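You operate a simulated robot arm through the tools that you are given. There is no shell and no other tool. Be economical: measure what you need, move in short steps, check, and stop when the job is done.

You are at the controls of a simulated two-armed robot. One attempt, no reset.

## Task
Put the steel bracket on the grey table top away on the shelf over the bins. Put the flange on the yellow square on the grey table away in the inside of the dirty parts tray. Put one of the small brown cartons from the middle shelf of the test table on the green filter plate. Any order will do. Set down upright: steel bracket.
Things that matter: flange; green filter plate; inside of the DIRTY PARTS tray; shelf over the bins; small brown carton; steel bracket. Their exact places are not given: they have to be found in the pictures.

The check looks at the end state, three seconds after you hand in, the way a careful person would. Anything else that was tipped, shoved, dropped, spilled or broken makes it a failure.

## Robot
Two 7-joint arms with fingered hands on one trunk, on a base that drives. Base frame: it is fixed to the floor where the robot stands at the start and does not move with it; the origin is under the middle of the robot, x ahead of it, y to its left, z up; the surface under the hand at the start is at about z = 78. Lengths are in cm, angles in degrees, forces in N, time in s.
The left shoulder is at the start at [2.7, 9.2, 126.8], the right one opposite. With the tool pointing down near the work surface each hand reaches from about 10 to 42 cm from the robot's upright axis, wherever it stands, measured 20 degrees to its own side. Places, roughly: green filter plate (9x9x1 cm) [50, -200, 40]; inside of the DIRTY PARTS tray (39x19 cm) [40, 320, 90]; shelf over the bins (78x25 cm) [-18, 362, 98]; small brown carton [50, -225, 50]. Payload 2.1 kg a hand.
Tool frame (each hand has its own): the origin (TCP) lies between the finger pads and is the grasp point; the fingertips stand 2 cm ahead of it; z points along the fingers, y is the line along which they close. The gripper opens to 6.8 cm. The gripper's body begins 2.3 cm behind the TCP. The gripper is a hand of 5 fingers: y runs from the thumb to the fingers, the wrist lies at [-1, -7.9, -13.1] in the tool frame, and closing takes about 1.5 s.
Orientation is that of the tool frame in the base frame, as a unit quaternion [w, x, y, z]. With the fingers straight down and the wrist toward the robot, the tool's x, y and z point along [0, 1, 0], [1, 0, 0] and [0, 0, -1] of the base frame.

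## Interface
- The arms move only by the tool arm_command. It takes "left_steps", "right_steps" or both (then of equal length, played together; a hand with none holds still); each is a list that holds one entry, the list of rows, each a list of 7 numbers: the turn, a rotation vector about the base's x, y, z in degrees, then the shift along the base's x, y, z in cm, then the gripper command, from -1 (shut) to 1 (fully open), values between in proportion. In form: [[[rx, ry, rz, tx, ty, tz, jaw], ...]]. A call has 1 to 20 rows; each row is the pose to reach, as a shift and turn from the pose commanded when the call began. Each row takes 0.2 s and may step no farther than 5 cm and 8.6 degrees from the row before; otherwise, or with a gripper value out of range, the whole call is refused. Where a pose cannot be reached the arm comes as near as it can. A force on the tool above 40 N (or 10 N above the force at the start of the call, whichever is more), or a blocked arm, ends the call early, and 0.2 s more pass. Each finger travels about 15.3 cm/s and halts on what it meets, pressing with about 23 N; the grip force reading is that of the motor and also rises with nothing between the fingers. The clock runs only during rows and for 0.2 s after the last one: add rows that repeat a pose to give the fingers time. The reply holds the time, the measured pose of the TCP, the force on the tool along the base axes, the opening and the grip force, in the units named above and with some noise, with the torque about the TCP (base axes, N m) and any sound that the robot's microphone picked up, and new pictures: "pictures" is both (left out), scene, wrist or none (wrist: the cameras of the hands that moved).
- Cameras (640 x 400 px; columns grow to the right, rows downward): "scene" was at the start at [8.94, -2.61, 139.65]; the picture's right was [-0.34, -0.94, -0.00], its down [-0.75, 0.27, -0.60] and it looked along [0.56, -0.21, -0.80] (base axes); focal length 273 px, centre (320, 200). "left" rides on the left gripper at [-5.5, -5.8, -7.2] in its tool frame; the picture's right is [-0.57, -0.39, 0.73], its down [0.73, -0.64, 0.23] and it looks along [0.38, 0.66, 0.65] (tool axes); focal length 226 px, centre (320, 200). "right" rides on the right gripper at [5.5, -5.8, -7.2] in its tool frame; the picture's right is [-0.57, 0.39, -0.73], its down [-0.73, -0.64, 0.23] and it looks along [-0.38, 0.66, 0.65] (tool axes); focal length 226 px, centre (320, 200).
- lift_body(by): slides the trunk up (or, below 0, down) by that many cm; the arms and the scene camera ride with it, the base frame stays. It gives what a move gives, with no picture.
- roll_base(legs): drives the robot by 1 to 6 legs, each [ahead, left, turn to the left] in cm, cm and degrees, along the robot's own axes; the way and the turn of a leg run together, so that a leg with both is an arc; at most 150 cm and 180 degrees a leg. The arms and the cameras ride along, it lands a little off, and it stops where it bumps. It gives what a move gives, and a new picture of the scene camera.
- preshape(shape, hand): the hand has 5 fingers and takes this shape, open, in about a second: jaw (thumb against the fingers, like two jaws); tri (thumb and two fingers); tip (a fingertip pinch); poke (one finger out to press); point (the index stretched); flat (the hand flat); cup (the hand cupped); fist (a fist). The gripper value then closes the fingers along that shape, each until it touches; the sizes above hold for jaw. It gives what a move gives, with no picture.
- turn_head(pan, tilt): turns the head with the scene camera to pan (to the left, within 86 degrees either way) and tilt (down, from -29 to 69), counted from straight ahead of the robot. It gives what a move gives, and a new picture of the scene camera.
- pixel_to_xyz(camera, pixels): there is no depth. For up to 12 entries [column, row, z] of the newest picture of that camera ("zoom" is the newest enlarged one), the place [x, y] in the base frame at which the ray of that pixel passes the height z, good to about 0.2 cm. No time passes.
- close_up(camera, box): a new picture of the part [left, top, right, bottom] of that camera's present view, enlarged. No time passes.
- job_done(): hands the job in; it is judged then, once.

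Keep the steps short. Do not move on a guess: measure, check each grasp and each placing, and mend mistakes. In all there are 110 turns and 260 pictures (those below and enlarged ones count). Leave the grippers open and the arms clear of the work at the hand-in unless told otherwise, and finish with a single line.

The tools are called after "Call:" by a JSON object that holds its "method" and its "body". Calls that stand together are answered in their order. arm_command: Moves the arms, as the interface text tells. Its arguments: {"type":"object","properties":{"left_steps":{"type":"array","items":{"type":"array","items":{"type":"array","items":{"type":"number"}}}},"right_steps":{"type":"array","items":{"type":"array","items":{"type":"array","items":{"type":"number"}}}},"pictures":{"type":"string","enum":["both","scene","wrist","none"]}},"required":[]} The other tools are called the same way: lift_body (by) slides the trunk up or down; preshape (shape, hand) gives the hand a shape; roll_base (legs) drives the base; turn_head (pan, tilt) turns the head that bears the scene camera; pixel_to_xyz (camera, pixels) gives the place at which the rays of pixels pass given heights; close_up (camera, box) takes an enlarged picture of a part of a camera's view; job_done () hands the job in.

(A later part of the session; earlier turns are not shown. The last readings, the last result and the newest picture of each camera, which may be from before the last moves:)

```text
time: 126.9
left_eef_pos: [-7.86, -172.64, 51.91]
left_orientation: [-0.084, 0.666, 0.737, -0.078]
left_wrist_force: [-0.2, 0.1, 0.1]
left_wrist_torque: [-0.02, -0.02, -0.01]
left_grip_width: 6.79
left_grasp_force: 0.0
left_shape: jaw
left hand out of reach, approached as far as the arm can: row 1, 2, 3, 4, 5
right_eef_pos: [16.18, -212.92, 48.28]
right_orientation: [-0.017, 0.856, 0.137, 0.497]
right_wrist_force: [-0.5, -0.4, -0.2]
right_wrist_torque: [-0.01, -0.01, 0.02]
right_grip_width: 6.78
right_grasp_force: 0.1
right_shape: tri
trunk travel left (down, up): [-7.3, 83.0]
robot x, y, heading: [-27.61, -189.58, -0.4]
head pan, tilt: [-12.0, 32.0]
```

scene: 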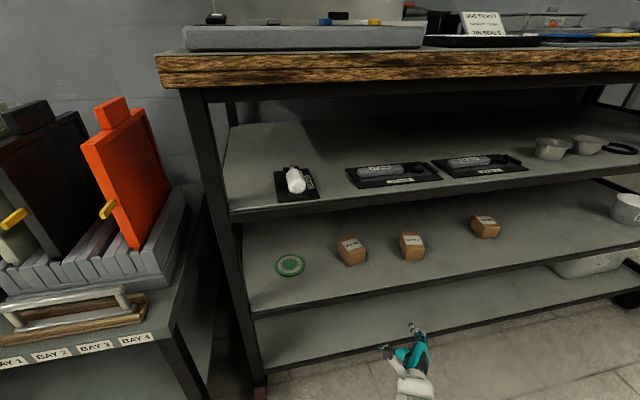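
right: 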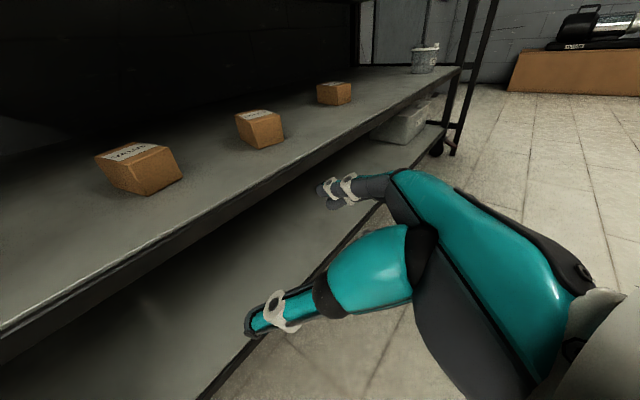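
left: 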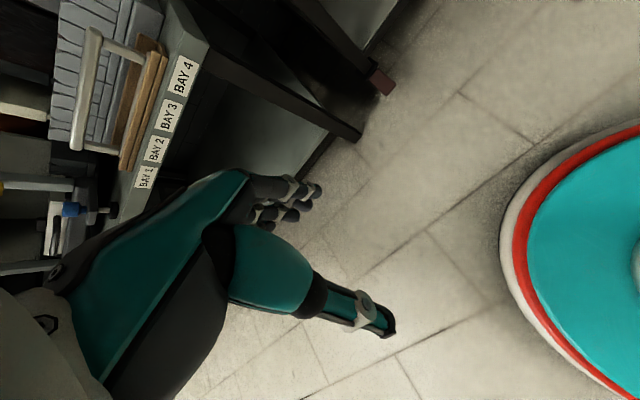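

Left hand needs room from the BAY rack: I'll strafe 12 right. But first a triangulation now that the right camera is low (good parallax).

Call:
{"method": "close_up", "body": {"camera": "right", "box": [80, 125, 200, 205]}}

Call:
{"method": "close_up", "body": {"camera": "scene", "box": [265, 225, 385, 285]}}

```text
5.00 times, centred on (140, 165) of right
```

zoom: 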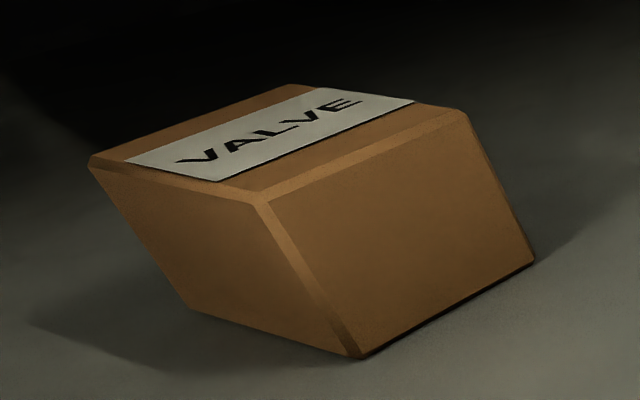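

```text
5.33 times, centred on (325, 255) of scene
```

zoom: 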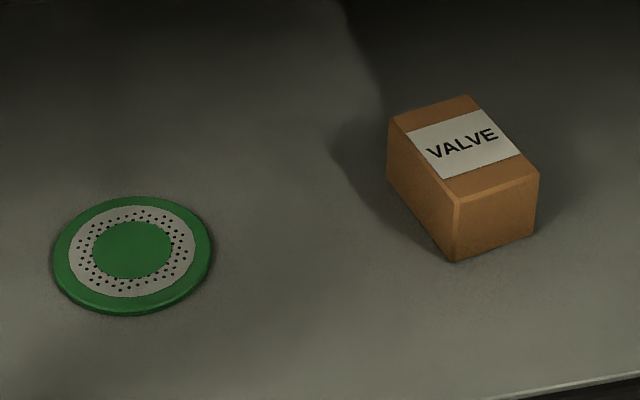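

Call:
{"method": "pixel_to_xyz", "body": {"camera": "right", "pixels": [[147, 196.6, 38], [147, 196.6, 39], [147, 196.6, 40], [182.6, 177.4, 38], [182.6, 177.4, 39], [182.6, 177.4, 40], [129, 165, 42], [129, 165, 43], [129, 165, 44], [94, 158, 43], [94, 158, 44], [170, 123, 44]]}}

Call:
{"method": "pixel_to_xyz", "body": {"camera": "scene", "pixels": [[350.3, 266.6, 38], [350.3, 266.6, 39], [350.3, 266.6, 40], [364.9, 261.6, 39], [350.7, 255, 42], [350.7, 255, 43], [350.7, 255, 44], [338.7, 240.4, 43], [289.9, 264.8, 40], [289.9, 264.8, 39], [275, 264, 40], [305, 262, 40]]}}

```text
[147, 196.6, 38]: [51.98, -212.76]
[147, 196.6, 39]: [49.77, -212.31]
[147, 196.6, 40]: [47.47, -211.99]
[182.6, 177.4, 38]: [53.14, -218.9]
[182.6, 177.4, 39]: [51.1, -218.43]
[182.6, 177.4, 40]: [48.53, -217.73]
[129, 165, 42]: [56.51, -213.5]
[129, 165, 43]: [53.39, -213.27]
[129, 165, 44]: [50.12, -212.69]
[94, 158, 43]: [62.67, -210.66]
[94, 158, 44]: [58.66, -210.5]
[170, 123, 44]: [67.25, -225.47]
```

```text
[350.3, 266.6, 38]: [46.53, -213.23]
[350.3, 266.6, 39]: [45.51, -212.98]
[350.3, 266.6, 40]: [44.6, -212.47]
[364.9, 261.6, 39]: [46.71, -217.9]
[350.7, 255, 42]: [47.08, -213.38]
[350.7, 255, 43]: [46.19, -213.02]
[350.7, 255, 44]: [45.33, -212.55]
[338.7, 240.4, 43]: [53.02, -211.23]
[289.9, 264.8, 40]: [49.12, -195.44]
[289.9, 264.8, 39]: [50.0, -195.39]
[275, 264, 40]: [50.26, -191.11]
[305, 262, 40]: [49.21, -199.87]
```

Triangulation gives shelf z ≈ 42.2, carton centre ≈ (46.7, -213.2), top ≈ 46.3, plate centre ≈ (46.4, -195.5). Strafe right 6, drive ahead 20.

Call:
{"method": "roll_base", "body": {"legs": [[0, -6, 0.3], [20, 0, 0]]}}

Call:
{"method": "arm_command", "body": {"right_steps": [[[0, 0, 0, 0, 2, 0, 1], [0, 0, 0, 0, 5, 0, 1], [0, 0, 0, 0, 5, 0, 1]]]}}

```text
time: 129.0
left_eef_pos: [12.15, -178.3, 51.93]
left_orientation: [-0.085, 0.663, 0.74, -0.077]
left_wrist_force: [0.3, 0.3, -0.3]
left_wrist_torque: [0.0, -0.03, -0.01]
left_grip_width: 6.81
left_grasp_force: 0.0
left_shape: jaw
right_eef_pos: [36.62, -218.45, 48.47]
right_orientation: [-0.02, 0.856, 0.14, 0.497]
right_wrist_force: [0.7, -0.6, -0.4]
right_wrist_torque: [-0.03, -0.01, 0.01]
right_grip_width: 6.81
right_grasp_force: 0.0
right_shape: tri
trunk travel left (down, up): [-7.3, 83.0]
robot x, y, heading: [-7.08, -195.27, 0.2]
head pan, tilt: [-12.0, 32.0]
```

scene: 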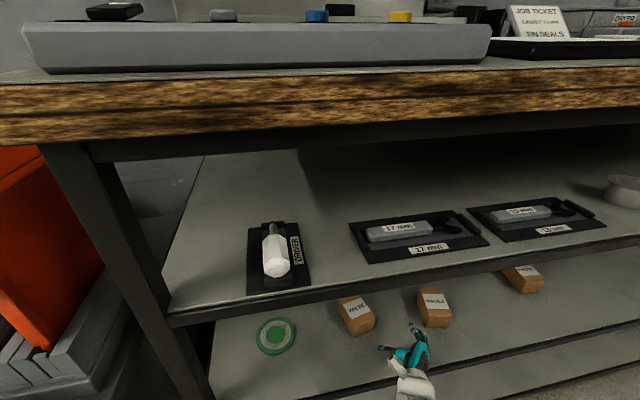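

```text
time: 129.8
left_eef_pos: [12.29, -178.24, 51.89]
left_orientation: [-0.085, 0.663, 0.74, -0.077]
left_wrist_force: [-0.2, 0.7, 0.5]
left_wrist_torque: [0.03, 0.01, 0.01]
left_grip_width: 6.81
left_grasp_force: 0.1
left_shape: jaw
right_eef_pos: [36.82, -215.1, 48.84]
right_orientation: [-0.014, 0.851, 0.143, 0.504]
right_wrist_force: [0.2, -0.5, 0.4]
right_wrist_torque: [-0.01, 0.02, 0.0]
right_grip_width: 6.8
right_grasp_force: 0.1
right_shape: tri
right hand out of reach, approached as far as the arm can: row 2
trunk travel left (down, up): [-7.3, 83.0]
robot x, y, heading: [-7.82, -195.62, 0.1]
head pan, tilt: [-12.0, 32.0]
```

scene: 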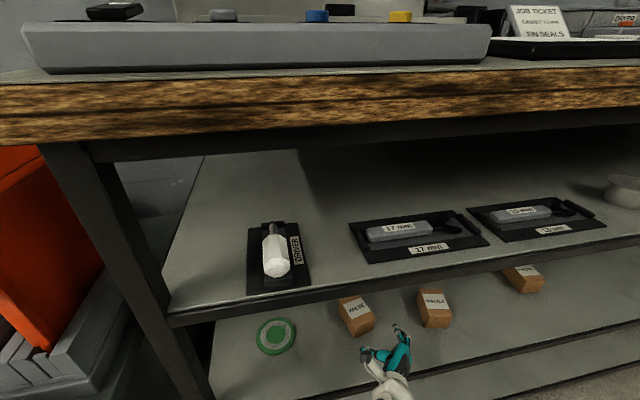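
right: 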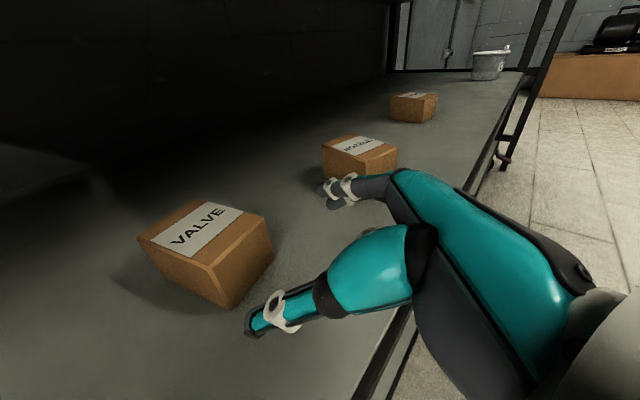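

Near the arm's extension limit. I'll pull the arm back 8 and drive the base 8 ahead, then re-measure.

Call:
{"method": "arm_command", "body": {"right_steps": [[[0, 0, 0, -3, 0.5, 0, 1], [0, 0, 0, -6, 1, 0, 1], [0, 0, 0, -9, 1.5, 0, 1], [0, 0, 0, -9, 1.5, 0, 1]]], "pictures": "none"}}

Call:
{"method": "roll_base", "body": {"legs": [[8, 0, 0]]}}

Call:
{"method": "close_up", "body": {"camera": "right", "box": [100, 170, 320, 330]}}

```text
time: 130.4
left_eef_pos: [12.27, -178.32, 51.8]
left_orientation: [-0.084, 0.663, 0.74, -0.077]
left_wrist_force: [-0.4, -0.3, -0.8]
left_wrist_torque: [0.02, 0.01, 0.01]
left_grip_width: 6.81
left_grasp_force: 0.0
left_shape: jaw
right_eef_pos: [39.86, -214.08, 58.53]
right_orientation: [0.019, 0.778, 0.145, 0.61]
right_wrist_force: [-1.0, 0.5, 0.0]
right_wrist_torque: [0.0, 0.0, 0.01]
right_grip_width: 6.79
right_grasp_force: 0.0
right_shape: tri
right hand out of reach, approached as far as the arm can: row 1
trunk travel left (down, up): [-7.3, 83.0]
robot x, y, heading: [-7.69, -195.44, 0.3]
head pan, tilt: [-12.0, 32.0]
stopped in row 3 (right hand): the arm was blocked; the commanded pose is now the measured one
```

```text
time: 131.5
left_eef_pos: [20.31, -178.27, 51.92]
left_orientation: [-0.084, 0.663, 0.74, -0.078]
left_wrist_force: [-0.7, -0.3, 0.6]
left_wrist_torque: [-0.03, 0.01, 0.0]
left_grip_width: 6.79
left_grasp_force: 0.1
left_shape: jaw
right_eef_pos: [47.82, -214.19, 58.56]
right_orientation: [0.017, 0.779, 0.146, 0.61]
right_wrist_force: [0.1, 0.5, 0.2]
right_wrist_torque: [0.02, 0.01, 0.01]
right_grip_width: 6.81
right_grasp_force: 0.0
right_shape: tri
trunk travel left (down, up): [-7.3, 83.0]
robot x, y, heading: [0.72, -195.56, 0.4]
head pan, tilt: [-12.0, 32.0]
```

scene: 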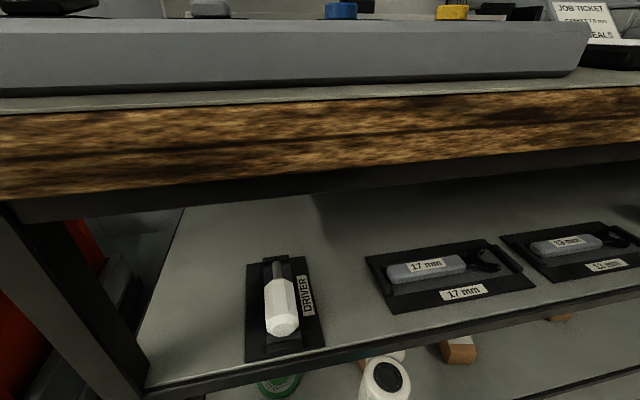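

```text
2.50 times, centred on (210, 250) of right
```

zoom: 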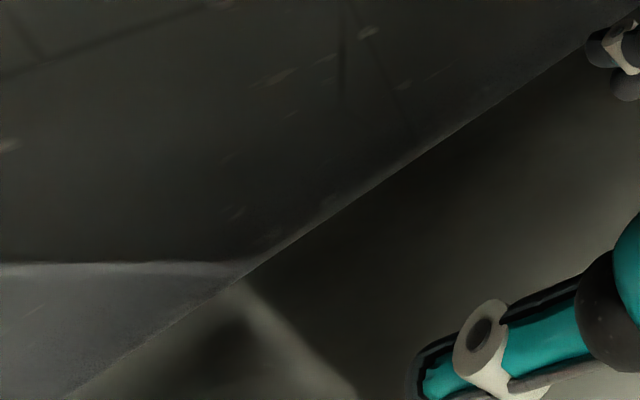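

That was careless: the arm blocked and rose to z 58.6 before the drive. No force shows, nothing was touched. Backing straight out along the same path.

Call:
{"method": "roll_base", "body": {"legs": [[-28, 0, 0]]}}

Call:
{"method": "arm_command", "body": {"right_steps": [[[0, 5, -4, -1, -1.5, -1, 1], [0, 9, -8, -2, -3, -3, 1], [0, 12, -12, -3, -4.5, -6, 1], [0, 15, -12, -3.3, -4.7, -9, 1], [0, 15, -12, -3.3, -4.7, -10.3, 1], [0, 15, -12, -3.3, -4.7, -10.3, 1]]]}}

```text
time: 133.5
left_eef_pos: [-7.97, -178.35, 51.97]
left_orientation: [-0.084, 0.66, 0.742, -0.077]
left_wrist_force: [0.4, -0.6, -0.9]
left_wrist_torque: [0.01, 0.01, -0.02]
left_grip_width: 6.78
left_grasp_force: 0.0
left_shape: jaw
right_eef_pos: [19.84, -214.03, 58.41]
right_orientation: [0.017, 0.778, 0.149, 0.61]
right_wrist_force: [-0.5, -0.8, -0.9]
right_wrist_torque: [0.03, -0.01, 0.02]
right_grip_width: 6.79
right_grasp_force: 0.0
right_shape: tri
trunk travel left (down, up): [-7.3, 83.0]
robot x, y, heading: [-27.39, -195.9, 0.4]
head pan, tilt: [-12.0, 32.0]
```

scene: 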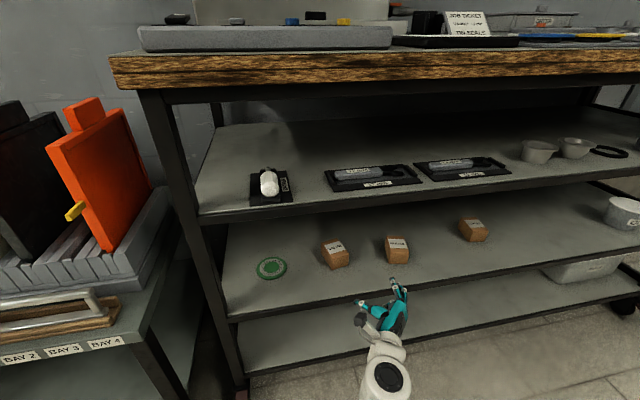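

```text
time: 134.9
left_eef_pos: [-8.06, -178.18, 51.87]
left_orientation: [-0.084, 0.661, 0.742, -0.078]
left_wrist_force: [-0.7, -0.6, 0.1]
left_wrist_torque: [-0.04, -0.01, -0.03]
left_grip_width: 6.79
left_grasp_force: 0.0
left_shape: jaw
right_eef_pos: [16.5, -219.01, 48.22]
right_orientation: [0.062, 0.862, 0.068, 0.498]
right_wrist_force: [0.9, -1.3, 0.5]
right_wrist_torque: [-0.03, 0.0, -0.03]
right_grip_width: 6.79
right_grasp_force: 0.0
right_shape: tri
trunk travel left (down, up): [-7.3, 83.0]
robot x, y, heading: [-27.69, -195.79, 0.5]
head pan, tilt: [-12.0, 32.0]
```

scene: 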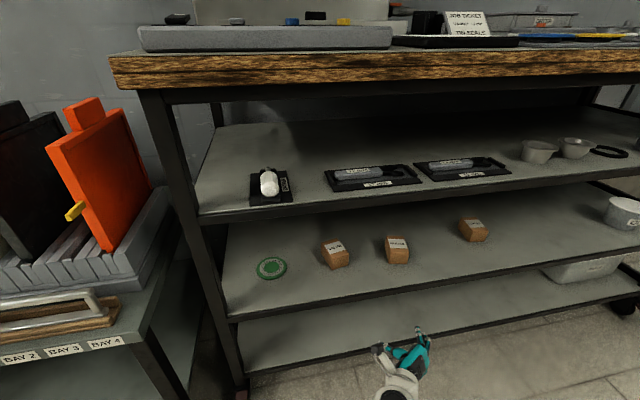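
right: 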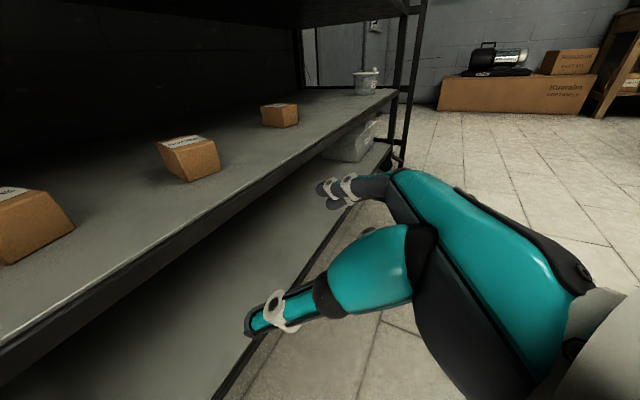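

Pose regained at relative (44, -23). Levelling the small roll of the hand first.

Call:
{"method": "arm_command", "body": {"right_steps": [[[4, 0, 0, 0, 0, 0, 1], [8, 0, 0, 0, 0, 0, 1], [8, 0, 0, 0, 0, 0, 1]]], "pictures": "none"}}

```text
time: 135.7
left_eef_pos: [-7.98, -178.28, 51.83]
left_orientation: [-0.084, 0.661, 0.742, -0.078]
left_wrist_force: [-0.5, -0.1, 0.5]
left_wrist_torque: [-0.01, -0.02, 0.0]
left_grip_width: 6.79
left_grasp_force: 0.0
left_shape: jaw
right_eef_pos: [16.55, -218.81, 48.1]
right_orientation: [0.0, 0.865, 0.034, 0.501]
right_wrist_force: [0.4, 0.1, 0.5]
right_wrist_torque: [0.0, -0.01, 0.0]
right_grip_width: 6.77
right_grasp_force: 0.1
right_shape: tri
trunk travel left (down, up): [-7.3, 83.0]
robot x, y, heading: [-27.68, -195.84, 0.2]
head pan, tilt: [-12.0, 32.0]
```

Level now. Turn 10° left, strafe 7 right, ahead 16 to stop about 8 cm short.

Call:
{"method": "roll_base", "body": {"legs": [[0, 0, 10], [0, -7.1, 0], [16, 0, 0]]}}

Call:
{"method": "turn_head", "body": {"pan": -22, "tilt": 45}}

Call:
{"method": "close_up", "body": {"camera": "right", "box": [100, 150, 400, 350]}}

```text
time: 138.4
left_eef_pos: [5.06, -179.34, 51.91]
left_orientation: [-0.077, 0.593, 0.797, -0.085]
left_wrist_force: [0.1, -0.4, 1.0]
left_wrist_torque: [0.0, -0.03, 0.04]
left_grip_width: 6.81
left_grasp_force: 0.0
left_shape: jaw
right_eef_pos: [36.24, -215.08, 48.17]
right_orientation: [-0.043, 0.858, 0.109, 0.5]
right_wrist_force: [-0.7, 0.5, 1.1]
right_wrist_torque: [-0.03, -0.01, -0.01]
right_grip_width: 6.8
right_grasp_force: 0.1
right_shape: tri
trunk travel left (down, up): [-7.3, 83.0]
robot x, y, heading: [-10.73, -199.89, 10.7]
head pan, tilt: [-12.0, 32.0]
```

scene: 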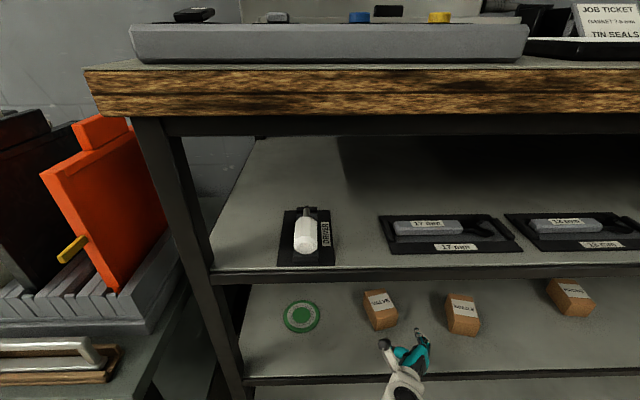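

```text
time: 139.1
left_eef_pos: [5.12, -179.33, 51.97]
left_orientation: [-0.077, 0.593, 0.797, -0.085]
left_wrist_force: [0.1, 0.0, -0.2]
left_wrist_torque: [0.03, 0.01, -0.01]
left_grip_width: 6.81
left_grasp_force: 0.0
left_shape: jaw
right_eef_pos: [36.28, -214.94, 48.2]
right_orientation: [-0.043, 0.858, 0.11, 0.499]
right_wrist_force: [-0.5, 0.1, 0.5]
right_wrist_torque: [0.01, -0.01, 0.01]
right_grip_width: 6.79
right_grasp_force: 0.0
right_shape: tri
trunk travel left (down, up): [-7.3, 83.0]
robot x, y, heading: [-11.14, -199.74, 10.8]
head pan, tilt: [-22.0, 45.0]
```

scene: 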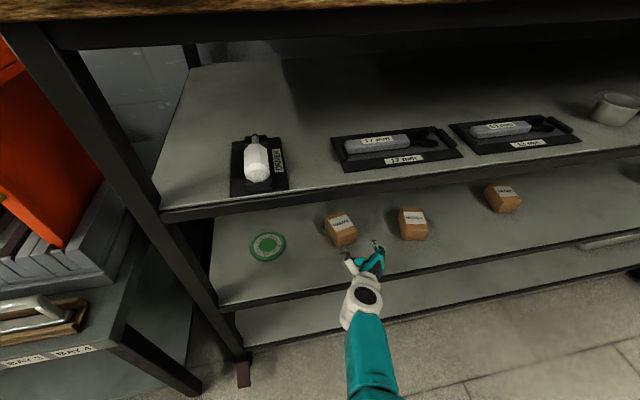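

```text
2.00 times, centred on (250, 250) of right
```

zoom: 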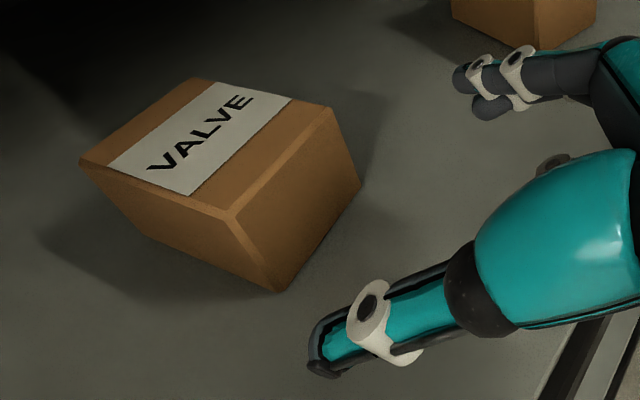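

Call:
{"method": "close_up", "body": {"camera": "scene", "box": [300, 190, 400, 270]}}

Call:
{"method": "pixel_to_xyz", "body": {"camera": "right", "pixels": [[230, 296, 41], [230, 296, 42], [230, 296, 43], [270, 242.5, 41], [270, 242.5, 42], [270, 242.5, 43], [206.5, 259, 45], [206.5, 259, 46], [206.5, 259, 47], [257.5, 206, 46], [130, 231, 46], [185, 190, 46]]}}

```text
5.00 times, centred on (350, 230) of scene
```

zoom: 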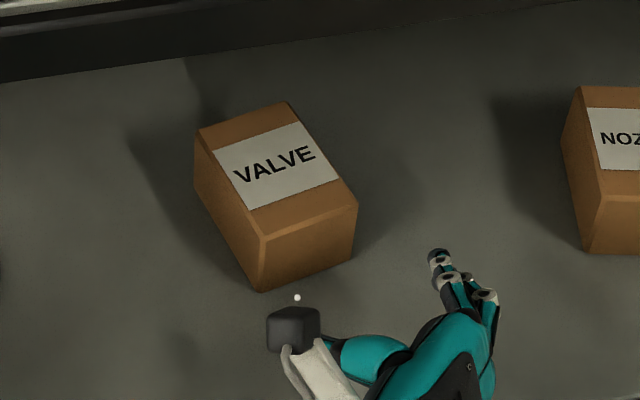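

```text
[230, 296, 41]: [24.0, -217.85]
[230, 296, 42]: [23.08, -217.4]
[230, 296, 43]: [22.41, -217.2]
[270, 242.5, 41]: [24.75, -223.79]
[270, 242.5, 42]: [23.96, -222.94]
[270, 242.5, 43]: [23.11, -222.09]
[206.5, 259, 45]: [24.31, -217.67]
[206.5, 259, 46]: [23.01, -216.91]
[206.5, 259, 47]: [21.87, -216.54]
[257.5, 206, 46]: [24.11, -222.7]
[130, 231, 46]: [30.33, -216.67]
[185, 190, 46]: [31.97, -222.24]
```

The right camera's stored picture predates the drive; I'll re-take the zoom of it and measure there.

Call:
{"method": "pixel_to_xyz", "body": {"camera": "scene", "pixels": [[338.4, 248.4, 41], [338.4, 248.4, 42], [338.4, 248.4, 43], [338, 237, 45], [338, 237, 46], [338, 237, 47], [357, 241, 42], [325.4, 216.6, 46], [345, 210.5, 46], [267, 245, 42], [267, 245, 43], [267, 245, 44]]}}

Call:
{"method": "close_up", "body": {"camera": "right", "box": [100, 150, 400, 350]}}

Call:
{"method": "pixel_to_xyz", "body": {"camera": "zoom", "pixels": [[280, 292, 41], [280, 292, 42], [280, 292, 43], [360, 185, 41], [360, 185, 42], [360, 185, 43], [233, 218, 45], [233, 218, 46], [233, 218, 47], [335, 112, 46], [80, 162, 46], [190, 80, 46]]}}

```text
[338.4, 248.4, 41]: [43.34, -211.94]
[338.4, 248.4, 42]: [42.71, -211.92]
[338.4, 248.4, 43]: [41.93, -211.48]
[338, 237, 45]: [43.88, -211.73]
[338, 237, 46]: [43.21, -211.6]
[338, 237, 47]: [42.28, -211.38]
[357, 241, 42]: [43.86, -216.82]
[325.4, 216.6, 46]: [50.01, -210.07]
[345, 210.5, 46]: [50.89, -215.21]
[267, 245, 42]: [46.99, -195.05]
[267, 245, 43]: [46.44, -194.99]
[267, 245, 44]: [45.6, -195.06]
```

```text
2.00 times, centred on (250, 250) of right
```

zoom: 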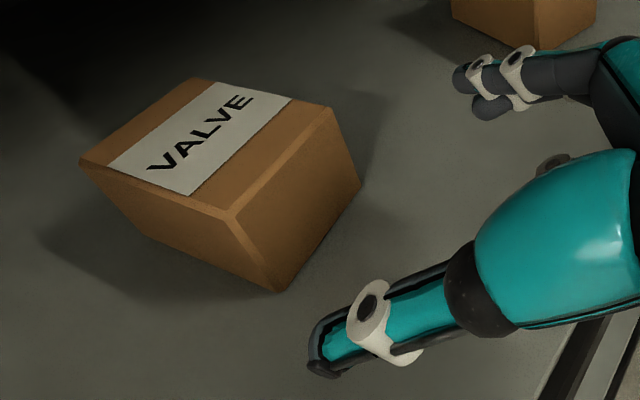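

```text
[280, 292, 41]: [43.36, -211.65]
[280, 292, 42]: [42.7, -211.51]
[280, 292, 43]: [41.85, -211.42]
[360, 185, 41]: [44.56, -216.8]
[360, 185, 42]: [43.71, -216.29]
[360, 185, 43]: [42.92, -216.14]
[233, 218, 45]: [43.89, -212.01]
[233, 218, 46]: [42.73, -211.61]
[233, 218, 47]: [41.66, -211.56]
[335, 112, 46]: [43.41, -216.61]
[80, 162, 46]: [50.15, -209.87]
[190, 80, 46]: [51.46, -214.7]
```

Both cameras agree: shelf z 42, carton centre (46.9, -213.3), heading 13°. Hand heading 12.2°. Lower trunk 3.1 and drive in 4.5 with 0.4 to the right.

Call:
{"method": "lift_body", "body": {"by": -3.1}}

Call:
{"method": "roll_base", "body": {"legs": [[4.5, -0.4, 0]]}}

Call:
{"method": "close_up", "body": {"camera": "right", "box": [100, 150, 400, 350]}}

Call:
{"method": "close_up", "body": {"camera": "scene", "box": [280, 190, 400, 290]}}

```text
time: 139.9
left_eef_pos: [4.93, -179.4, 48.46]
left_orientation: [-0.081, 0.593, 0.796, -0.09]
left_wrist_force: [-0.5, 0.6, 0.2]
left_wrist_torque: [-0.01, 0.0, -0.04]
left_grip_width: 6.77
left_grasp_force: 0.0
left_shape: jaw
right_eef_pos: [36.22, -214.91, 45.14]
right_orientation: [-0.043, 0.858, 0.11, 0.499]
right_wrist_force: [0.7, -0.1, 0.1]
right_wrist_torque: [0.01, 0.03, 0.02]
right_grip_width: 6.82
right_grasp_force: 0.0
right_shape: tri
trunk travel left (down, up): [-4.2, 86.1]
robot x, y, heading: [-10.94, -199.86, 10.8]
head pan, tilt: [-22.0, 45.0]
```

```text
time: 140.8
left_eef_pos: [9.44, -179.09, 48.5]
left_orientation: [-0.082, 0.594, 0.795, -0.09]
left_wrist_force: [0.2, -0.3, -0.3]
left_wrist_torque: [-0.01, 0.0, -0.03]
left_grip_width: 6.81
left_grasp_force: 0.0
left_shape: jaw
right_eef_pos: [40.71, -214.54, 45.04]
right_orientation: [-0.043, 0.858, 0.108, 0.5]
right_wrist_force: [-0.5, 0.9, 1.0]
right_wrist_torque: [0.01, -0.04, -0.03]
right_grip_width: 6.8
right_grasp_force: 0.0
right_shape: tri
trunk travel left (down, up): [-4.2, 86.1]
robot x, y, heading: [-6.55, -199.06, 10.3]
head pan, tilt: [-22.0, 45.0]
```

scene: 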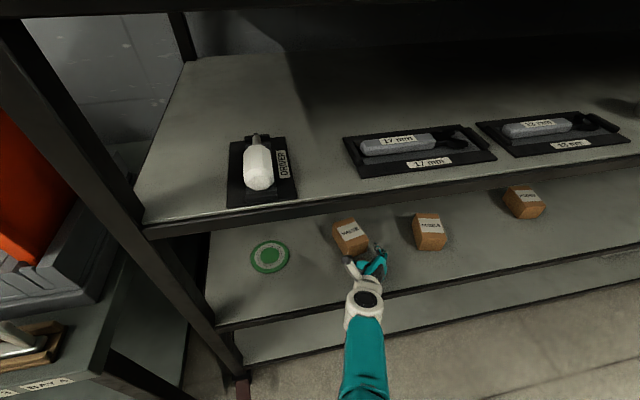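

```text
2.00 times, centred on (250, 250) of right
```

zoom: 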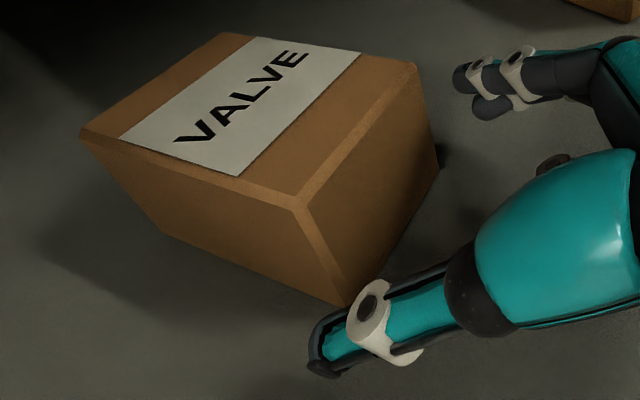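

```text
4.00 times, centred on (340, 240) of scene
```

zoom: 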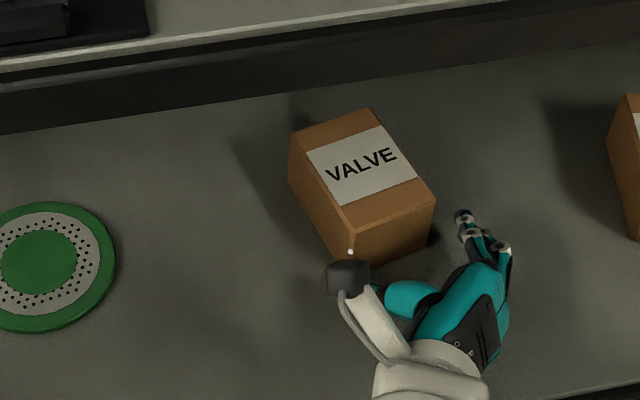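

Alignment good (0.2 cm off the carton's axis). Driving in another 4.3.

Call:
{"method": "roll_base", "body": {"legs": [[2.2, 0, 0]]}}

Call:
{"method": "roll_base", "body": {"legs": [[2.2, 0, 0]]}}

Call:
{"method": "close_up", "body": {"camera": "right", "box": [100, 150, 400, 350]}}

Call:
{"method": "close_up", "body": {"camera": "scene", "box": [290, 190, 410, 290]}}

```text
time: 141.6
left_eef_pos: [11.62, -178.56, 48.48]
left_orientation: [-0.082, 0.594, 0.795, -0.091]
left_wrist_force: [-1.0, 0.2, 0.7]
left_wrist_torque: [0.0, 0.02, 0.02]
left_grip_width: 6.79
left_grasp_force: 0.0
left_shape: jaw
right_eef_pos: [42.87, -214.07, 44.99]
right_orientation: [-0.043, 0.858, 0.11, 0.499]
right_wrist_force: [0.4, -0.8, 1.0]
right_wrist_torque: [0.0, 0.01, 0.01]
right_grip_width: 6.82
right_grasp_force: 0.0
right_shape: tri
trunk travel left (down, up): [-4.2, 86.1]
robot x, y, heading: [-4.13, -199.23, 10.8]
head pan, tilt: [-22.0, 45.0]
```

scene: 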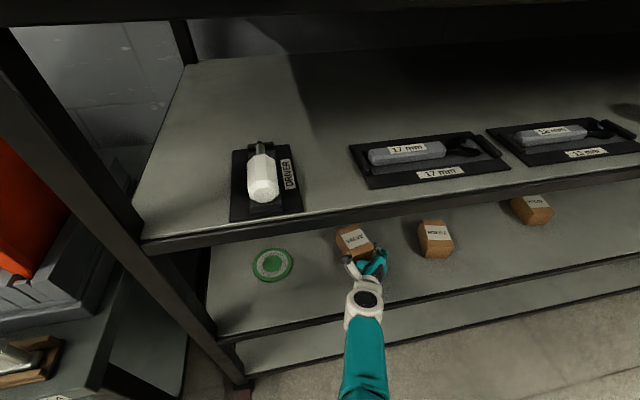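

```text
time: 142.4
left_eef_pos: [13.97, -178.13, 48.52]
left_orientation: [-0.082, 0.593, 0.796, -0.09]
left_wrist_force: [-0.1, -0.1, 0.3]
left_wrist_torque: [-0.03, 0.02, 0.0]
left_grip_width: 6.77
left_grasp_force: 0.2
left_shape: jaw
right_eef_pos: [45.17, -213.69, 45.12]
right_orientation: [-0.043, 0.858, 0.108, 0.5]
right_wrist_force: [0.2, 0.3, 0.3]
right_wrist_torque: [0.0, -0.02, 0.02]
right_grip_width: 6.79
right_grasp_force: 0.0
right_shape: tri
trunk travel left (down, up): [-4.2, 86.1]
robot x, y, heading: [-2.57, -198.54, 10.6]
head pan, tilt: [-22.0, 45.0]
```

scene: 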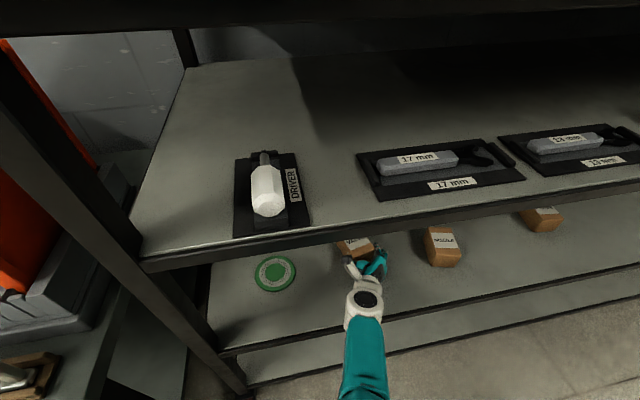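

```text
2.00 times, centred on (250, 250) of right
```

zoom: 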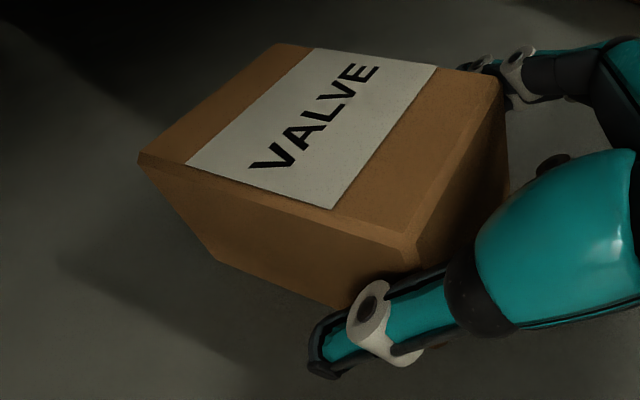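

```text
4.00 times, centred on (350, 240) of scene
```

zoom: 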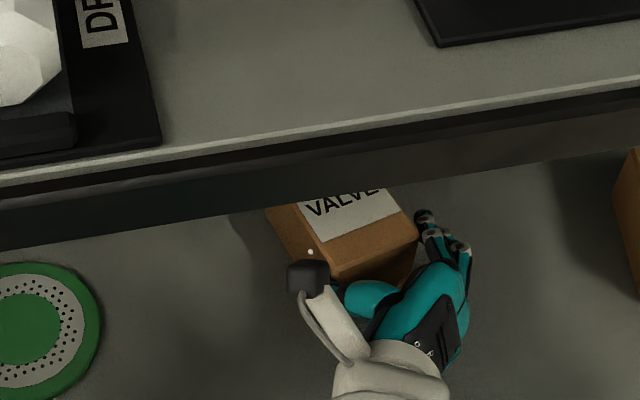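

Thumb and fingers are on both sides of the carton. Closing.

Call:
{"method": "arm_command", "body": {"right_steps": [[[0, 0, 0, 0, 0, 0, 0.7], [0, 0, 0, 0, 0, 0, 0.4], [0, 0, 0, 0, 0, 0, 0.1], [0, 0, 0, 0, 0, 0, -0.3], [0, 0, 0, 0, 0, 0, -0.6], [0, 0, 0, 0, 0, 0, -1], [0, 0, 0, 0, 0, 0, -1], [0, 0, 0, 0, 0, 0, -1]]], "pictures": "wrist"}}

Call:
{"method": "lift_body", "body": {"by": 1}}

Call:
{"method": "close_up", "body": {"camera": "right", "box": [100, 150, 400, 350]}}

```text
time: 144.2
left_eef_pos: [13.74, -177.98, 48.55]
left_orientation: [-0.082, 0.594, 0.796, -0.09]
left_wrist_force: [1.0, 0.5, -0.2]
left_wrist_torque: [0.02, 0.01, 0.06]
left_grip_width: 6.79
left_grasp_force: 0.1
left_shape: jaw
right_eef_pos: [45.07, -213.69, 45.1]
right_orientation: [-0.043, 0.858, 0.11, 0.5]
right_wrist_force: [-0.4, 0.0, 0.3]
right_wrist_torque: [0.01, -0.01, 0.02]
right_grip_width: 4.57
right_grasp_force: 23.0
right_shape: tri
trunk travel left (down, up): [-4.2, 86.1]
robot x, y, heading: [-1.95, -199.04, 10.6]
head pan, tilt: [-22.0, 45.0]
```

right: 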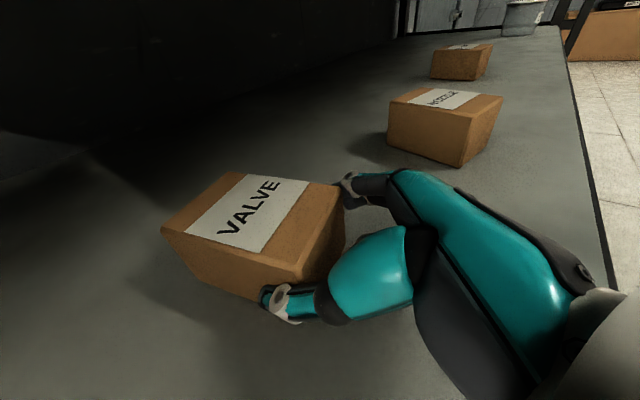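

```text
time: 144.8
left_eef_pos: [13.94, -178.14, 49.43]
left_orientation: [-0.081, 0.593, 0.796, -0.091]
left_wrist_force: [-0.3, -0.2, -0.1]
left_wrist_torque: [0.0, 0.02, -0.02]
left_grip_width: 6.8
left_grasp_force: 0.1
left_shape: jaw
right_eef_pos: [45.07, -213.67, 46.13]
right_orientation: [-0.043, 0.858, 0.109, 0.499]
right_wrist_force: [0.1, 0.4, -1.6]
right_wrist_torque: [-0.01, -0.01, 0.01]
right_grip_width: 4.59
right_grasp_force: 23.0
right_shape: tri
trunk travel left (down, up): [-5.2, 85.1]
robot x, y, heading: [-2.32, -199.0, 10.4]
head pan, tilt: [-22.0, 45.0]
```

```text
2.00 times, centred on (250, 250) of right
```

zoom: 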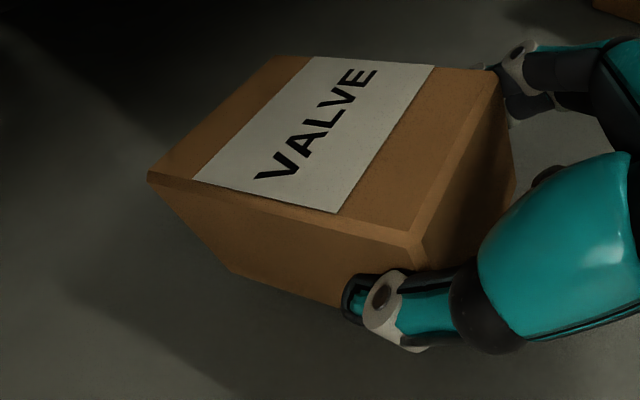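

Lifted cleanly, 4.6 cm grip. Raise 3 more, then swing the carton over toward the plate by turning the base 19.5° left.

Call:
{"method": "lift_body", "body": {"by": 3}}

Call:
{"method": "roll_base", "body": {"legs": [[0, 0, 19.5]]}}

Call:
{"method": "turn_head", "body": {"pan": -30, "tilt": 52}}

Call:
{"method": "close_up", "body": {"camera": "right", "box": [0, 100, 400, 380]}}

```text
time: 145.5
left_eef_pos: [13.76, -178.15, 52.52]
left_orientation: [-0.082, 0.593, 0.796, -0.089]
left_wrist_force: [-0.6, -0.1, -1.1]
left_wrist_torque: [-0.01, 0.0, 0.02]
left_grip_width: 6.81
left_grasp_force: 0.0
left_shape: jaw
right_eef_pos: [45.05, -213.72, 49.07]
right_orientation: [-0.043, 0.858, 0.108, 0.499]
right_wrist_force: [-0.2, 0.2, 0.1]
right_wrist_torque: [0.01, 0.04, 0.02]
right_grip_width: 4.58
right_grasp_force: 23.1
right_shape: tri
trunk travel left (down, up): [-8.2, 82.1]
robot x, y, heading: [-2.41, -198.63, 10.5]
head pan, tilt: [-22.0, 45.0]
```

```text
time: 147.0
left_eef_pos: [6.16, -173.84, 52.49]
left_orientation: [-0.065, 0.451, 0.884, -0.102]
left_wrist_force: [-0.1, 0.1, 0.2]
left_wrist_torque: [0.03, -0.01, 0.0]
left_grip_width: 6.81
left_grasp_force: 0.1
left_shape: jaw
right_eef_pos: [47.34, -197.16, 49.06]
right_orientation: [-0.127, 0.827, 0.253, 0.486]
right_wrist_force: [0.0, 0.5, -1.7]
right_wrist_torque: [-0.04, 0.02, -0.02]
right_grip_width: 4.62
right_grasp_force: 22.8
right_shape: tri
trunk travel left (down, up): [-8.2, 82.1]
robot x, y, heading: [-2.23, -198.6, 30.0]
head pan, tilt: [-22.0, 45.0]
```

scene: 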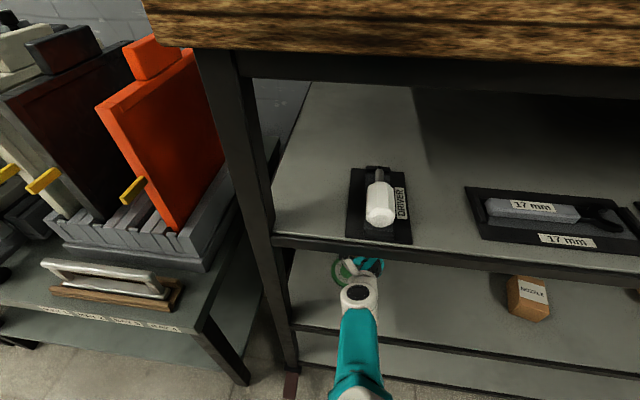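

```text
time: 147.7
left_eef_pos: [5.99, -173.87, 52.5]
left_orientation: [-0.065, 0.45, 0.885, -0.103]
left_wrist_force: [-0.4, -0.4, -0.3]
left_wrist_torque: [-0.01, 0.0, 0.0]
left_grip_width: 6.78
left_grasp_force: 0.1
left_shape: jaw
right_eef_pos: [47.38, -197.02, 49.06]
right_orientation: [-0.127, 0.827, 0.253, 0.486]
right_wrist_force: [0.5, 0.1, -0.6]
right_wrist_torque: [-0.02, 0.04, -0.04]
right_grip_width: 4.6
right_grasp_force: 23.2
right_shape: tri
trunk travel left (down, up): [-8.2, 82.1]
robot x, y, heading: [-2.21, -198.91, 29.9]
head pan, tilt: [-30.0, 52.0]
```

scene: 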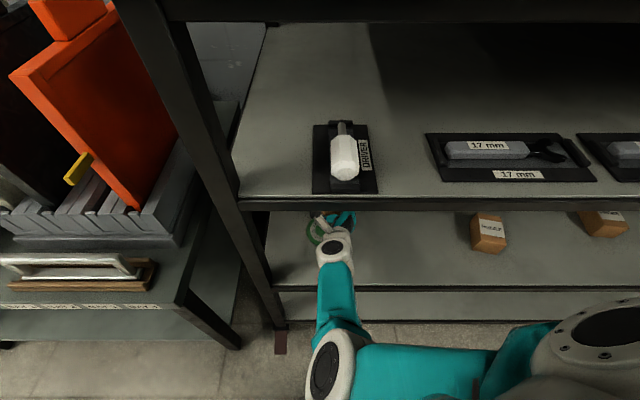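

```text
1.43 times, centred on (200, 240) of right
```

zoom: 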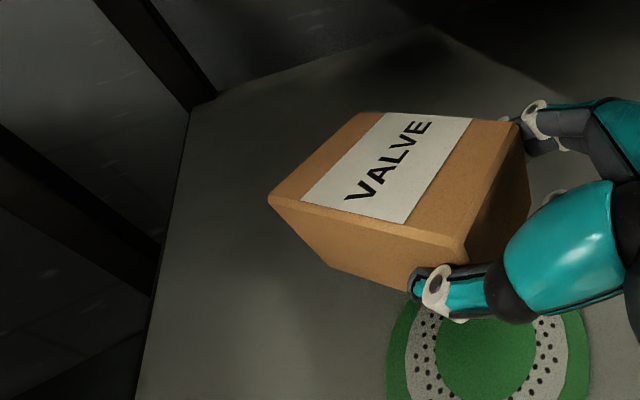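

The plate is visible under the hand. Measuring it from this zoom, plus the carton corners for its actual position.

Call:
{"method": "pixel_to_xyz", "body": {"camera": "zoom", "pixels": [[386, 370, 43], [592, 360, 43], [437, 355, 43], [537, 355, 43], [487, 355, 43], [395, 330, 43], [462, 245, 50.2], [520, 122, 50.2], [268, 197, 50.2], [360, 112, 50.2], [487, 400, 43]]}}

```text
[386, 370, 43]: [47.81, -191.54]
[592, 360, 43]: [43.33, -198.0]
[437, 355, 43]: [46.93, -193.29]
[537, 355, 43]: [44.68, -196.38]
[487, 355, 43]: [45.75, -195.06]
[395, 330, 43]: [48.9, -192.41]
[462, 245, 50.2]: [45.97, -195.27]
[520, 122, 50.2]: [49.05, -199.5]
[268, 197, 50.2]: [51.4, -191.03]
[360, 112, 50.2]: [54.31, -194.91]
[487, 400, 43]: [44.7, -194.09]
```

Carton centre ≈ (49.8, -195.5), plate centre ≈ (46.1, -195.0). Shifting the base back 2.7 and left 2.2.

Call:
{"method": "roll_base", "body": {"legs": [[-2.8, 2.2, 0]]}}

Call:
{"method": "close_up", "body": {"camera": "right", "box": [60, 130, 400, 380]}}

Call:
{"method": "close_up", "body": {"camera": "scene", "box": [270, 190, 390, 280]}}

```text
time: 148.5
left_eef_pos: [2.52, -173.49, 52.54]
left_orientation: [-0.065, 0.45, 0.885, -0.102]
left_wrist_force: [0.0, -0.2, 0.4]
left_wrist_torque: [0.01, 0.0, 0.0]
left_grip_width: 6.81
left_grasp_force: 0.0
left_shape: jaw
right_eef_pos: [43.76, -196.5, 49.01]
right_orientation: [-0.127, 0.827, 0.253, 0.485]
right_wrist_force: [-0.4, 1.0, -2.2]
right_wrist_torque: [-0.04, 0.04, 0.0]
right_grip_width: 4.63
right_grasp_force: 23.1
right_shape: tri
trunk travel left (down, up): [-8.2, 82.1]
robot x, y, heading: [-5.72, -198.23, 30.2]
head pan, tilt: [-30.0, 52.0]
```

scene: 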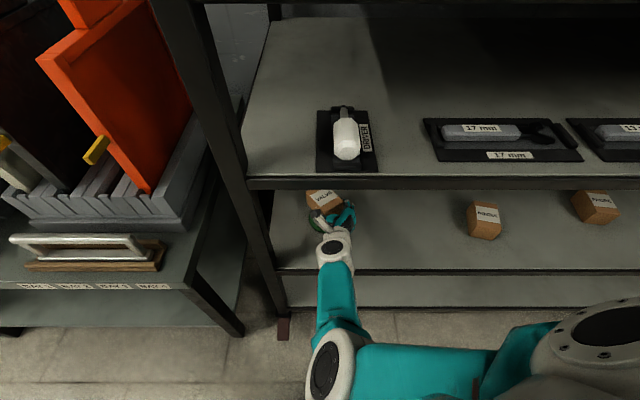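

```text
1.60 times, centred on (230, 255) of right
```

zoom: 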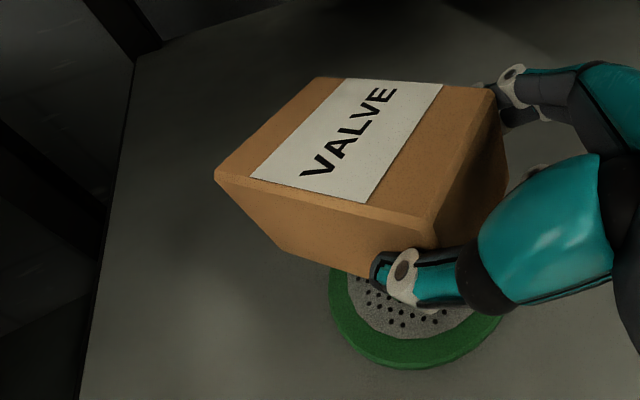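

```text
4.44 times, centred on (330, 235) of scene
```

zoom: 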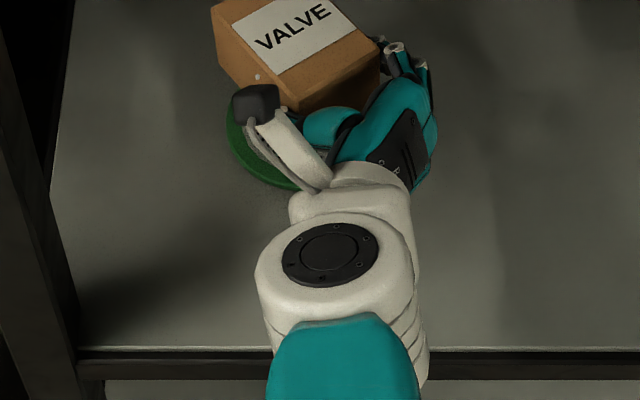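

Call:
{"method": "pixel_to_xyz", "body": {"camera": "zoom", "pixels": [[290, 110, 50.1], [378, 48, 50.1], [213, 8, 50.1], [228, 135, 42.8], [290, 190, 42.5], [240, 160, 42.5], [262, 180, 42.5]]}}

Call:
{"method": "close_up", "body": {"camera": "right", "box": [60, 130, 400, 380]}}

Call:
{"method": "pixel_to_xyz", "body": {"camera": "zoom", "pixels": [[430, 220, 50.1], [490, 90, 50.1], [215, 175, 50.1], [318, 80, 50.1], [329, 290, 42.8], [340, 330, 42.5], [375, 357, 42.5], [415, 369, 42.5], [470, 352, 42.5], [500, 318, 42.5]]}}

```text
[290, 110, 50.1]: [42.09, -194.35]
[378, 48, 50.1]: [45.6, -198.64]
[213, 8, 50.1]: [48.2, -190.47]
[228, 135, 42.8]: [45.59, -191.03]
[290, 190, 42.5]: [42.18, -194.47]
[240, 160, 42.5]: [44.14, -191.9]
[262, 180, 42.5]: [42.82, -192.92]
```

```text
1.60 times, centred on (230, 255) of right
```

zoom: 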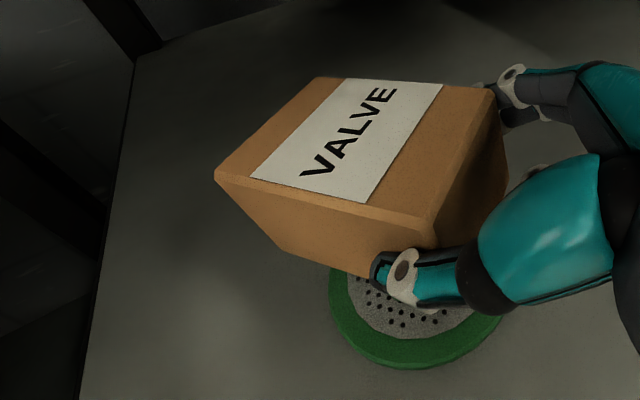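

```text
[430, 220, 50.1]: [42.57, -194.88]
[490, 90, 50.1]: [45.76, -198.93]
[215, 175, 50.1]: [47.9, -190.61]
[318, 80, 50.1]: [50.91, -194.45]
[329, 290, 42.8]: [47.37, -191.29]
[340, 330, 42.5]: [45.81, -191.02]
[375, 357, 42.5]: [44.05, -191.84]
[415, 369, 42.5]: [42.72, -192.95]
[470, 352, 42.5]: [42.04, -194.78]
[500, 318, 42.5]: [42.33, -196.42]
```

Carton is (+0.45, +0.7) off the plate centre (46.3, -195.3). A small base correction, then lower.

Call:
{"method": "roll_base", "body": {"legs": [[-0.7, -0.4, 0]]}}

Call:
{"method": "lift_body", "body": {"by": -2.4}}

Call:
{"method": "close_up", "body": {"camera": "right", "box": [60, 130, 400, 380]}}

```text
time: 149.3
left_eef_pos: [2.09, -174.21, 52.31]
left_orientation: [-0.066, 0.45, 0.884, -0.102]
left_wrist_force: [-0.1, -0.2, -0.3]
left_wrist_torque: [-0.01, 0.0, 0.0]
left_grip_width: 6.8
left_grasp_force: 0.1
left_shape: jaw
right_eef_pos: [43.4, -197.37, 49.08]
right_orientation: [-0.128, 0.827, 0.253, 0.485]
right_wrist_force: [-0.3, 0.3, -0.9]
right_wrist_torque: [-0.02, -0.01, 0.02]
right_grip_width: 4.62
right_grasp_force: 23.0
right_shape: tri
trunk travel left (down, up): [-8.2, 82.1]
robot x, y, heading: [-6.4, -198.5, 30.1]
head pan, tilt: [-30.0, 52.0]
```

scene: 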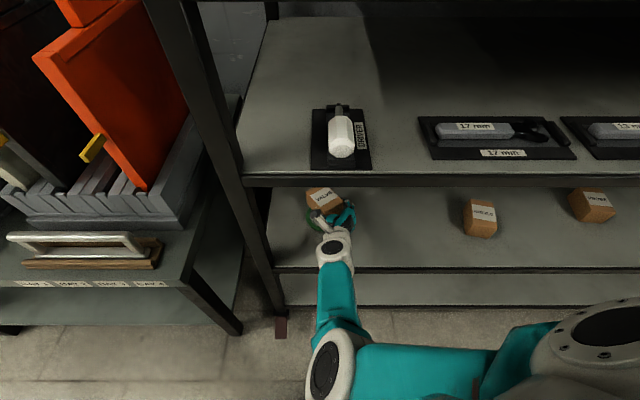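

```text
time: 150.0
left_eef_pos: [2.02, -174.05, 50.13]
left_orientation: [-0.065, 0.45, 0.885, -0.102]
left_wrist_force: [-0.5, 0.1, 0.1]
left_wrist_torque: [0.01, 0.02, 0.06]
left_grip_width: 6.8
left_grasp_force: 0.0
left_shape: jaw
right_eef_pos: [43.39, -197.27, 46.59]
right_orientation: [-0.128, 0.827, 0.253, 0.486]
right_wrist_force: [1.3, 0.2, -0.4]
right_wrist_torque: [0.0, 0.01, 0.01]
right_grip_width: 4.6
right_grasp_force: 23.0
right_shape: tri
trunk travel left (down, up): [-5.8, 84.5]
robot x, y, heading: [-6.19, -198.84, 30.0]
head pan, tilt: [-30.0, 52.0]
```

```text
1.60 times, centred on (230, 255) of right
```

zoom: 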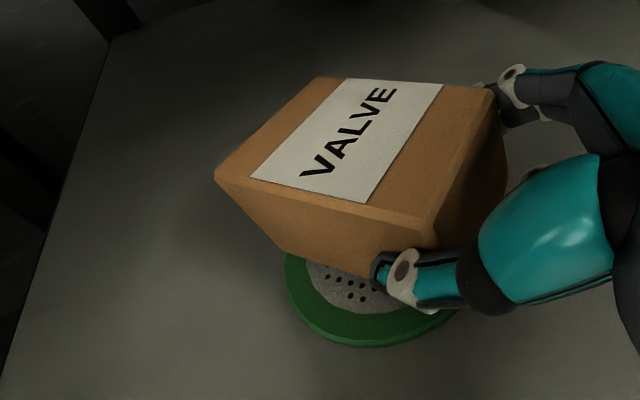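

Centred now. Lowering to contact in small steps.

Call:
{"method": "lift_body", "body": {"by": -0.4}}

Call:
{"method": "lift_body", "body": {"by": -0.3}}

```text
time: 150.5
left_eef_pos: [2.12, -174.15, 49.68]
left_orientation: [-0.066, 0.45, 0.885, -0.103]
left_wrist_force: [0.7, 1.1, -0.2]
left_wrist_torque: [0.0, -0.03, -0.03]
left_grip_width: 6.76
left_grasp_force: 0.0
left_shape: jaw
right_eef_pos: [43.52, -197.33, 46.24]
right_orientation: [-0.127, 0.827, 0.252, 0.486]
right_wrist_force: [0.4, 0.0, -1.2]
right_wrist_torque: [0.0, 0.02, 0.0]
right_grip_width: 4.6
right_grasp_force: 23.1
right_shape: tri
trunk travel left (down, up): [-5.4, 84.9]
robot x, y, heading: [-6.43, -199.23, 30.0]
head pan, tilt: [-30.0, 52.0]
```

```text
time: 151.0
left_eef_pos: [2.1, -174.14, 49.43]
left_orientation: [-0.065, 0.449, 0.885, -0.102]
left_wrist_force: [0.5, 0.1, -0.2]
left_wrist_torque: [0.02, -0.01, -0.01]
left_grip_width: 6.78
left_grasp_force: 0.0
left_shape: jaw
right_eef_pos: [43.47, -197.29, 45.98]
right_orientation: [-0.127, 0.827, 0.253, 0.486]
right_wrist_force: [0.5, -0.2, -0.4]
right_wrist_torque: [0.0, 0.01, 0.01]
right_grip_width: 4.6
right_grasp_force: 23.2
right_shape: tri
trunk travel left (down, up): [-5.1, 85.2]
robot x, y, heading: [-6.33, -199.02, 30.1]
head pan, tilt: [-30.0, 52.0]
```

Call:
{"method": "lift_body", "body": {"by": -0.2}}

Call:
{"method": "close_up", "body": {"camera": "right", "box": [100, 230, 320, 380]}}

```text
time: 151.5
left_eef_pos: [2.02, -174.11, 49.21]
left_orientation: [-0.066, 0.45, 0.884, -0.102]
left_wrist_force: [-0.1, -0.6, 0.1]
left_wrist_torque: [-0.02, 0.01, -0.02]
left_grip_width: 6.8
left_grasp_force: 0.1
left_shape: jaw
right_eef_pos: [43.4, -197.27, 45.76]
right_orientation: [-0.127, 0.827, 0.253, 0.486]
right_wrist_force: [-1.2, 0.6, -1.3]
right_wrist_torque: [0.03, 0.04, 0.03]
right_grip_width: 4.62
right_grasp_force: 22.9
right_shape: tri
trunk travel left (down, up): [-4.9, 85.4]
robot x, y, heading: [-6.4, -198.67, 30.3]
head pan, tilt: [-30.0, 52.0]
```

```text
2.67 times, centred on (210, 305) of right
```

zoom: 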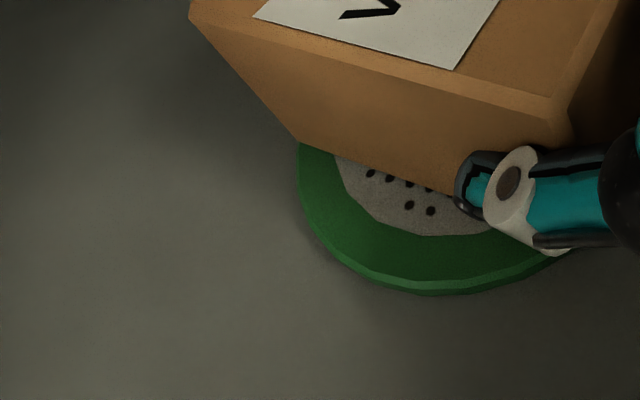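

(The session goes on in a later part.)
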